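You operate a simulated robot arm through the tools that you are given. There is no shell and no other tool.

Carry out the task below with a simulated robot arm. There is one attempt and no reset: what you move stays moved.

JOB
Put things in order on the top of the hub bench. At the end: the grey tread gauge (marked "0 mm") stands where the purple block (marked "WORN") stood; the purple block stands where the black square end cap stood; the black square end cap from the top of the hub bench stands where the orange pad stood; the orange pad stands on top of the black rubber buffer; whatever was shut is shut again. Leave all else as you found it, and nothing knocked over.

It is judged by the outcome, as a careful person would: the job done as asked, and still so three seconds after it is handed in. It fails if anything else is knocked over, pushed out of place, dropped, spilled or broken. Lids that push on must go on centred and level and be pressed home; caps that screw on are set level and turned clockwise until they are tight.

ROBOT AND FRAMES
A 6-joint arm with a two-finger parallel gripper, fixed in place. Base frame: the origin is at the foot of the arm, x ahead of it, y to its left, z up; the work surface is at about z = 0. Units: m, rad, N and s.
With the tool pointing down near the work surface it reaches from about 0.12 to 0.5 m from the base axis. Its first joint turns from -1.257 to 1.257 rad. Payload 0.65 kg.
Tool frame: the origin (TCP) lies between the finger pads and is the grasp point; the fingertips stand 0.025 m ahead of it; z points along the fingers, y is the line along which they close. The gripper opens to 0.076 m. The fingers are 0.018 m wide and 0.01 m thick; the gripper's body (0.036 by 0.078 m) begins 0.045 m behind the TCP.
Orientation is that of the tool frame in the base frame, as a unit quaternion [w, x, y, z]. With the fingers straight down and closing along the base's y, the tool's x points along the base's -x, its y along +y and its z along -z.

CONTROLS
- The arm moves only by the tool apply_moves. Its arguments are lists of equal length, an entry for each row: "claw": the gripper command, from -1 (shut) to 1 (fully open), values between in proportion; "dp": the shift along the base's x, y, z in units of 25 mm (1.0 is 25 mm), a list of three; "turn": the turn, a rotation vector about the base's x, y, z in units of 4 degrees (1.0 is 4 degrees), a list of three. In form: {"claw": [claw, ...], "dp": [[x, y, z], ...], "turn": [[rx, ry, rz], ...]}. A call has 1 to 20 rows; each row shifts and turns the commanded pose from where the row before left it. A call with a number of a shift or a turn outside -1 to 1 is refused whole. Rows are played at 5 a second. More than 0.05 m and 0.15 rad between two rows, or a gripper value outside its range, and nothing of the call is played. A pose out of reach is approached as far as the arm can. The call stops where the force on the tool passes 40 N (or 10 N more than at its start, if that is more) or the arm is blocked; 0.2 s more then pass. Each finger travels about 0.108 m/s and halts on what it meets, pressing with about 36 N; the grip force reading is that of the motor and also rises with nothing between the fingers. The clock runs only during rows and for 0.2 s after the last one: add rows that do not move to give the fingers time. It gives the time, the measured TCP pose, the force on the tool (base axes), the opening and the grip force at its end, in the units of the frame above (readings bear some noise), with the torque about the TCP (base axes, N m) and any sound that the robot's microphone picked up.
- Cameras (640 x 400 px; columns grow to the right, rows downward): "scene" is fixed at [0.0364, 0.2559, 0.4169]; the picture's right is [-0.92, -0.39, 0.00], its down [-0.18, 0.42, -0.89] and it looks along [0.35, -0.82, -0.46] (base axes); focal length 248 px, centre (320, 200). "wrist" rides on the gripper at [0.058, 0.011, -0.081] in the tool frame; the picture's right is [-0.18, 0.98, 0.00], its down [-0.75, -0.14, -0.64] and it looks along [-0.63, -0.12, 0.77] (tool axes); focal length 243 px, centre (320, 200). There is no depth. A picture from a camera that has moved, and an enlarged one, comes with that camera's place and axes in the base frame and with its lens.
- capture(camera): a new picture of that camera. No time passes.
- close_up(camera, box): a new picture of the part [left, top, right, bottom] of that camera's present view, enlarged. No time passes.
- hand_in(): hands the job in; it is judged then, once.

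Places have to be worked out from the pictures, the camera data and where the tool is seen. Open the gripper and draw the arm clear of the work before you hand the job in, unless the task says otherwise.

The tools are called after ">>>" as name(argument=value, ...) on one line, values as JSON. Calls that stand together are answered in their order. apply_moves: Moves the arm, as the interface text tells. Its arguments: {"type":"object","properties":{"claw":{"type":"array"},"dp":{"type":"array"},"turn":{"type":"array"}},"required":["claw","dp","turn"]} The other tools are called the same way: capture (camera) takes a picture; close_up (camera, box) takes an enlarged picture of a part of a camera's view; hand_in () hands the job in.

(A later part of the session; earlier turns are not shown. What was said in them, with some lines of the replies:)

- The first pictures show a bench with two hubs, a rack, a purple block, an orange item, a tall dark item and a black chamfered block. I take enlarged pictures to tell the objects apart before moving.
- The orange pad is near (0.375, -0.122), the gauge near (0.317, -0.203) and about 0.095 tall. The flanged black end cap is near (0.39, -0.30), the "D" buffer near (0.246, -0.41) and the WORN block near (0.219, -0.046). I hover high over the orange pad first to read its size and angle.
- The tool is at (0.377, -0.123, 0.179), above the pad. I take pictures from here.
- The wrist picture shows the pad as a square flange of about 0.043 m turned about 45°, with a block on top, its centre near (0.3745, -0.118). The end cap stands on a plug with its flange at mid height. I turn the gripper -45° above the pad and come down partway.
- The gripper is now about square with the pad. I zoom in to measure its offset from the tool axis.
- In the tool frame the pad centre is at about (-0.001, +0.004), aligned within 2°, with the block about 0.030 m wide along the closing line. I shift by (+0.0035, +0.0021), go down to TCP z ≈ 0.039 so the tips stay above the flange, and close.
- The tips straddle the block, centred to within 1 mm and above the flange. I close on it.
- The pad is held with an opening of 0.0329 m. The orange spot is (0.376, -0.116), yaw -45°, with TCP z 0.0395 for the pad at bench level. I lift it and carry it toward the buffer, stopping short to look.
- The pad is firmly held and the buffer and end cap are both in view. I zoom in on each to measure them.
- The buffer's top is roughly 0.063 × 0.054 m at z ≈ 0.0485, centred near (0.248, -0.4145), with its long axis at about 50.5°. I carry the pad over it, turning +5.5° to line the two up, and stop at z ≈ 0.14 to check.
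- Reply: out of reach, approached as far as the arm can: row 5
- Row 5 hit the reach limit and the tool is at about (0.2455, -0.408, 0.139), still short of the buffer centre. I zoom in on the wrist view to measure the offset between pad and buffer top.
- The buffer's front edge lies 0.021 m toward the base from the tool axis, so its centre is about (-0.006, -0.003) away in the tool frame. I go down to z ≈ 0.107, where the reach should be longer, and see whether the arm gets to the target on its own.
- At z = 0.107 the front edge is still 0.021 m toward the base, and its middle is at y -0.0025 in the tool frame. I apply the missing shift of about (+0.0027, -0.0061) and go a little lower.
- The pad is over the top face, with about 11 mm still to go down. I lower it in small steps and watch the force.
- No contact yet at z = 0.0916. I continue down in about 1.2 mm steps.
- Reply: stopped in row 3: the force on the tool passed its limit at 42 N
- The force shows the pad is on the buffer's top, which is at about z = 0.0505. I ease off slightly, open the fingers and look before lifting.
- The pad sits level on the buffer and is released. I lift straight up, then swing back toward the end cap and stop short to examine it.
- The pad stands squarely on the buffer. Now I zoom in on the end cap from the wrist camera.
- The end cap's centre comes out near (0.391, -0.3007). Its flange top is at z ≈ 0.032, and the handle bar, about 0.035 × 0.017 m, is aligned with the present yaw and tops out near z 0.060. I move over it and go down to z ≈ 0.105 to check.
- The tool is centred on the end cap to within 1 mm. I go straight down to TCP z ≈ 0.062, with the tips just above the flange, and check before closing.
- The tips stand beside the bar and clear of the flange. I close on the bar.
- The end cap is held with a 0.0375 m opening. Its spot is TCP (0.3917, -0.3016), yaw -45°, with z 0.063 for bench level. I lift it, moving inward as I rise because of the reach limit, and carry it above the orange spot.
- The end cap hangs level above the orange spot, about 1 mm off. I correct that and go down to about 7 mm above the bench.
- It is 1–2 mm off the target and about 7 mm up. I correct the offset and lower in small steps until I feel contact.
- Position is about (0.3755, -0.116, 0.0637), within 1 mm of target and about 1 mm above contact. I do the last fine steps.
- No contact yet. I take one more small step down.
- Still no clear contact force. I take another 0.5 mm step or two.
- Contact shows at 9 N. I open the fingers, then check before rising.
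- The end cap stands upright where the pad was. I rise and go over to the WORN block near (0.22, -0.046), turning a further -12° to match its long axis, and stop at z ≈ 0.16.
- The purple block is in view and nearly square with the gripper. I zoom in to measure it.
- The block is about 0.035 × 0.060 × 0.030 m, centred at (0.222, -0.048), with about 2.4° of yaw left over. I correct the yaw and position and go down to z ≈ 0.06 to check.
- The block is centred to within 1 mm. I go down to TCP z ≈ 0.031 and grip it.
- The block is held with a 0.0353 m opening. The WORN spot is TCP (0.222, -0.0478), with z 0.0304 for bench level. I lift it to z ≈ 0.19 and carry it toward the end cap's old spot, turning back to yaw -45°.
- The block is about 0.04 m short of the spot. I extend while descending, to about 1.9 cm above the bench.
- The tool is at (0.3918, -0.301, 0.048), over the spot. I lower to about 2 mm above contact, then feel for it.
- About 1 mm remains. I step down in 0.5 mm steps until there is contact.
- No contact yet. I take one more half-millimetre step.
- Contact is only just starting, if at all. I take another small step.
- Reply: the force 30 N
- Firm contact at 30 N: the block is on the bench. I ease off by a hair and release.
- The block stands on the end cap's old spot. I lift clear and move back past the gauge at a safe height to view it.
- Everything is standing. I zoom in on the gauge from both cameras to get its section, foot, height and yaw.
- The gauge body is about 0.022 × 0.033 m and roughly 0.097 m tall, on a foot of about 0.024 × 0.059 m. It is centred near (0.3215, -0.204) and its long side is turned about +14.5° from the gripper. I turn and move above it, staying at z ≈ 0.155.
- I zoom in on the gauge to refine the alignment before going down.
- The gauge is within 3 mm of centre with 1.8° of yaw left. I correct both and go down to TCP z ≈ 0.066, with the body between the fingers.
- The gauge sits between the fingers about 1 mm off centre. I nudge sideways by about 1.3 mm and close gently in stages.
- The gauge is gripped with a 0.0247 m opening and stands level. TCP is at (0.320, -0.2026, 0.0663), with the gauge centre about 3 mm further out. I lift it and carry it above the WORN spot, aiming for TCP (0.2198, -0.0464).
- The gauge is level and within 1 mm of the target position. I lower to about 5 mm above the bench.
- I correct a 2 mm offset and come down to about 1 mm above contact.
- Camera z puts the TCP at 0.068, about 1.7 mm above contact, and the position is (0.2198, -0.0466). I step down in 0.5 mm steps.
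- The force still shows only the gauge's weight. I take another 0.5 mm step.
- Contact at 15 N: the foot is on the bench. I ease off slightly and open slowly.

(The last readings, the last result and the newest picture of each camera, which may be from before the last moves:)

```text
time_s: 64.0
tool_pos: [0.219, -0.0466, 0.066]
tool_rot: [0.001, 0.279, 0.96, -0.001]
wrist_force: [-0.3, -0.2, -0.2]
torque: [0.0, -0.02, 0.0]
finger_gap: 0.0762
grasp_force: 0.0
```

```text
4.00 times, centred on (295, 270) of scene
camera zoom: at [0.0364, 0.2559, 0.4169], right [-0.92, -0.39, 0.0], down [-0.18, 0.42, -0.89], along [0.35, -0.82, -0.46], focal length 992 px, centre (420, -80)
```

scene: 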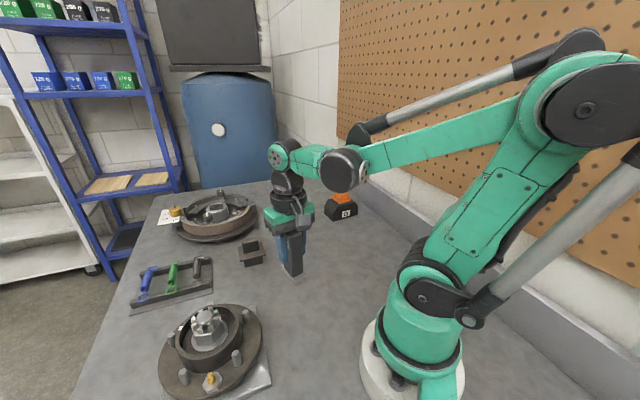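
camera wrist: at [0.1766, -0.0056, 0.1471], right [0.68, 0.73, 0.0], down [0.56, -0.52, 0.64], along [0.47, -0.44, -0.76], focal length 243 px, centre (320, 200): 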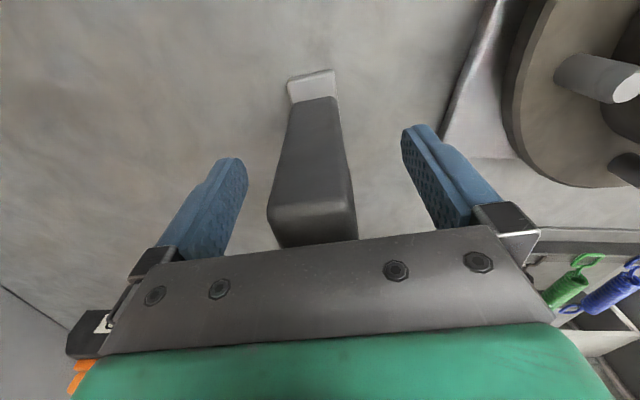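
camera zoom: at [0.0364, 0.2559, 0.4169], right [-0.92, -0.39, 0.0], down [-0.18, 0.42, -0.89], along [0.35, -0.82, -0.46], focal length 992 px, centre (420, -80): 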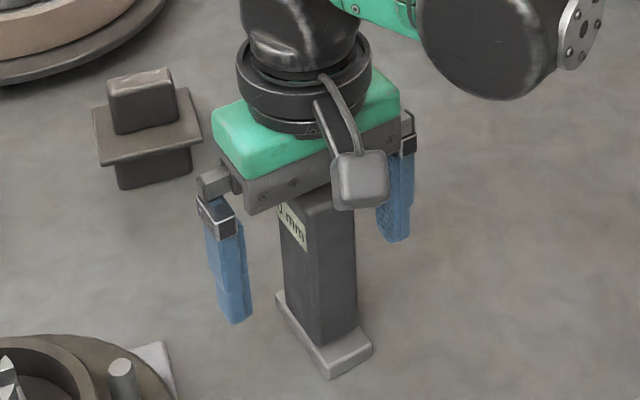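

The gauge stands free. I lift straight up well above it, then take final check pictures.

>>> apply_moves(claw=[1, 1, 1, 1, 1, 1, 1, 1, 1, 1, 1, 1, 1, 1], dp=[[0, 0, 0.5], [0, 0, 0.9], [0, 0, 0.9], [0, 0, 0.9], [0, 0, 0.9], [0, 0, 0.9], [0, 0, 0.9], [0, -0.5, 0.9], [0, -0.6, 0.9], [0, -0.6, 0.9], [0, -0.6, 0.9], [0, -0.6, 0.9], [0, 0, 0.5], [0, 0, 0]], turn=[[0, 0, 0], [0, 0, 0], [0, 0, 0], [0, 0, 0], [0, 0, 0], [0, 0, 0], [0, 0, 0], [0, 0, 0.8], [0, 0, 0.8], [0, 0, 0.9], [0, 0, 0.9], [0, 0, 0.9], [0, 0, 0.9], [0, 0, 0]])

>>> capture(camera="wrist")

>>> capture(camera="scene")

```text
time_s: 67.0
tool_pos: [0.2205, -0.1189, 0.3383]
tool_rot: [0.001, 0.1, 0.995, -0.001]
wrist_force: [0.7, 0.7, 0.0]
torque: [-0.01, -0.01, -0.01]
finger_gap: 0.0761
grasp_force: 0.1
```

```text
taken
camera wrist: at [0.1644, -0.096, 0.4198], right [0.38, 0.93, 0.0], down [0.71, -0.29, 0.64], along [0.6, -0.24, -0.76], focal length 243 px, centre (320, 200)
```

wrist: 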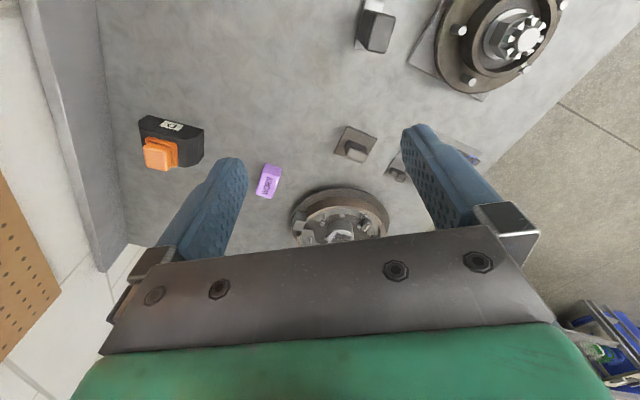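

```text
taken
```

scene: 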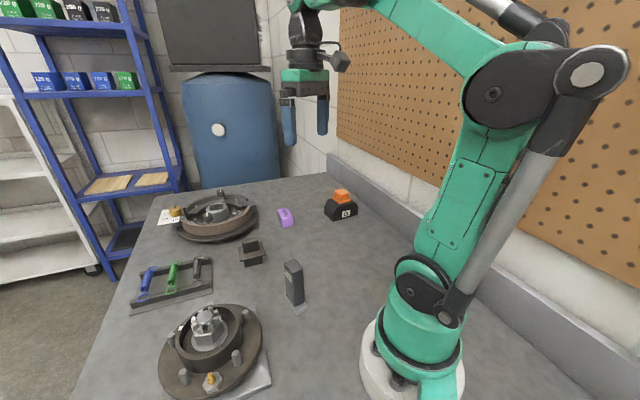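

All four pieces stand in their new places. I take enlarged pictures for a last check of the buffer, pad, block, cap and gauge.

>>> close_up(camera="scene", box=[220, 180, 380, 280])

>>> close_up(camera="scene", box=[120, 240, 360, 400])

>>> close_up(camera="wrist", box=[120, 0, 420, 210])

>>> close_up(camera="scene", box=[120, 180, 280, 280])

```text
4.00 times, centred on (300, 230) of scene
camera zoom: at [0.0364, 0.2559, 0.4169], right [-0.92, -0.39, 0.0], down [-0.18, 0.42, -0.89], along [0.35, -0.82, -0.46], focal length 992 px, centre (400, 80)
```

zoom: 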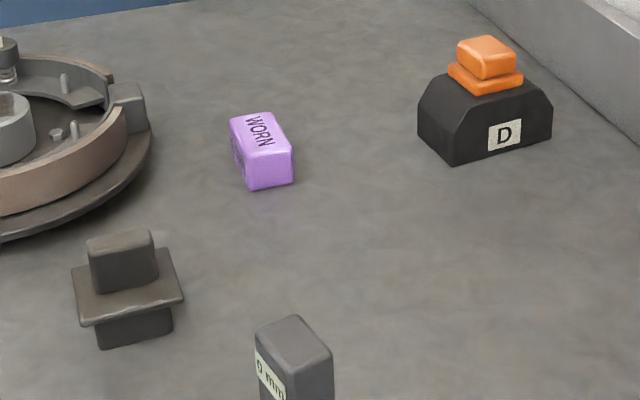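

```text
2.50 times, centred on (240, 320) of scene
camera zoom: at [0.0364, 0.2559, 0.4169], right [-0.92, -0.39, 0.0], down [-0.18, 0.42, -0.89], along [0.35, -0.82, -0.46], focal length 620 px, centre (520, -100)
```

zoom: 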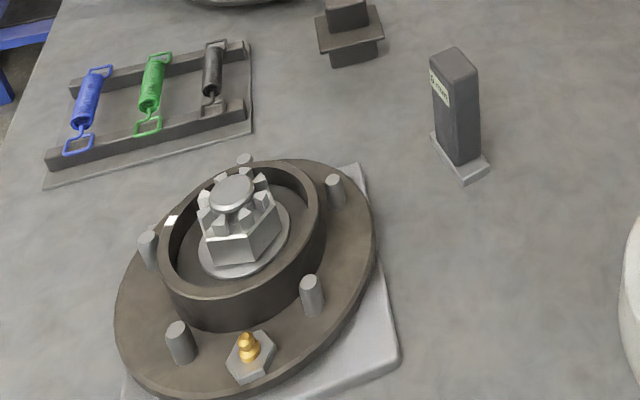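

```text
1.90 times, centred on (270, 105) of wrist
camera zoom: at [0.1644, -0.096, 0.4198], right [0.38, 0.93, 0.0], down [0.71, -0.29, 0.64], along [0.6, -0.24, -0.76], focal length 462 px, centre (415, 381)
```

zoom: 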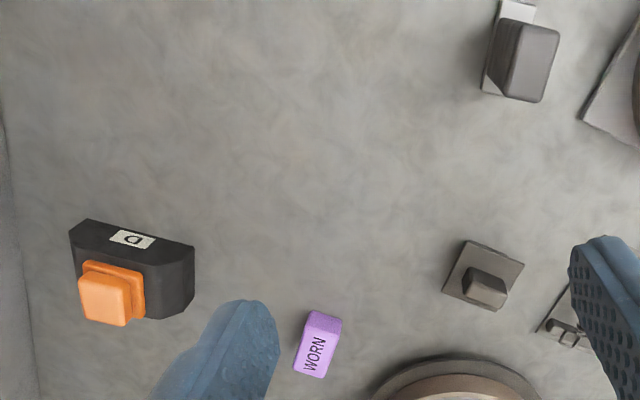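

```text
4.00 times, centred on (200, 230) of scene
camera zoom: at [0.0364, 0.2559, 0.4169], right [-0.92, -0.39, 0.0], down [-0.18, 0.42, -0.89], along [0.35, -0.82, -0.46], focal length 992 px, centre (800, 80)
```

zoom: 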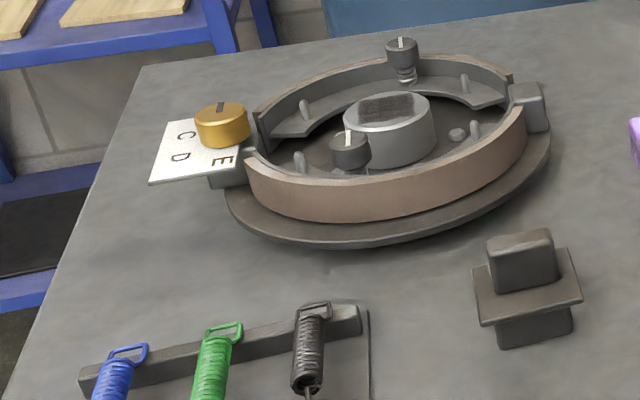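

The buffer, hubs, spring rack and knob are at the same pixels as at the start. The pad is level on the buffer, and the cap, block and gauge stand on their assigned spots. The gripper is open and the arm is clear, so I hand in.

>>> hand_in()

```text
The job is handed in.
```

I moved all four pieces to their places and handed the job in. I haven't seen a verdict, but the last pictures before hand-in showed everything standing.

| Piece | Where it stands now |
|---|---|
| Orange pad | On top of the black rubber buffer, which I took to be the black block marked "D" |
| Black square end cap | Where the orange pad stood, within about 1 mm |
| Purple "WORN" block | Where the end cap stood, within 1–2 mm |
| Grey "0 mm" tread gauge | Where the purple block stood, within about 2–3 mm |

- **Orientation:** I didn't turn the block or the gauge to match the pieces they replaced. The block was set down about 14° off its own original angle, and the gauge kept its own angle.
- **Contact force:** setting the pad on the buffer peaked at 42 N for a moment, which tripped the arm's force limit. The buffer did not shift.
- **Everything else:** the buffer, both hubs, the spring rack and the brass knob look unmoved. I found nothing shut, so nothing was opened or needed closing.
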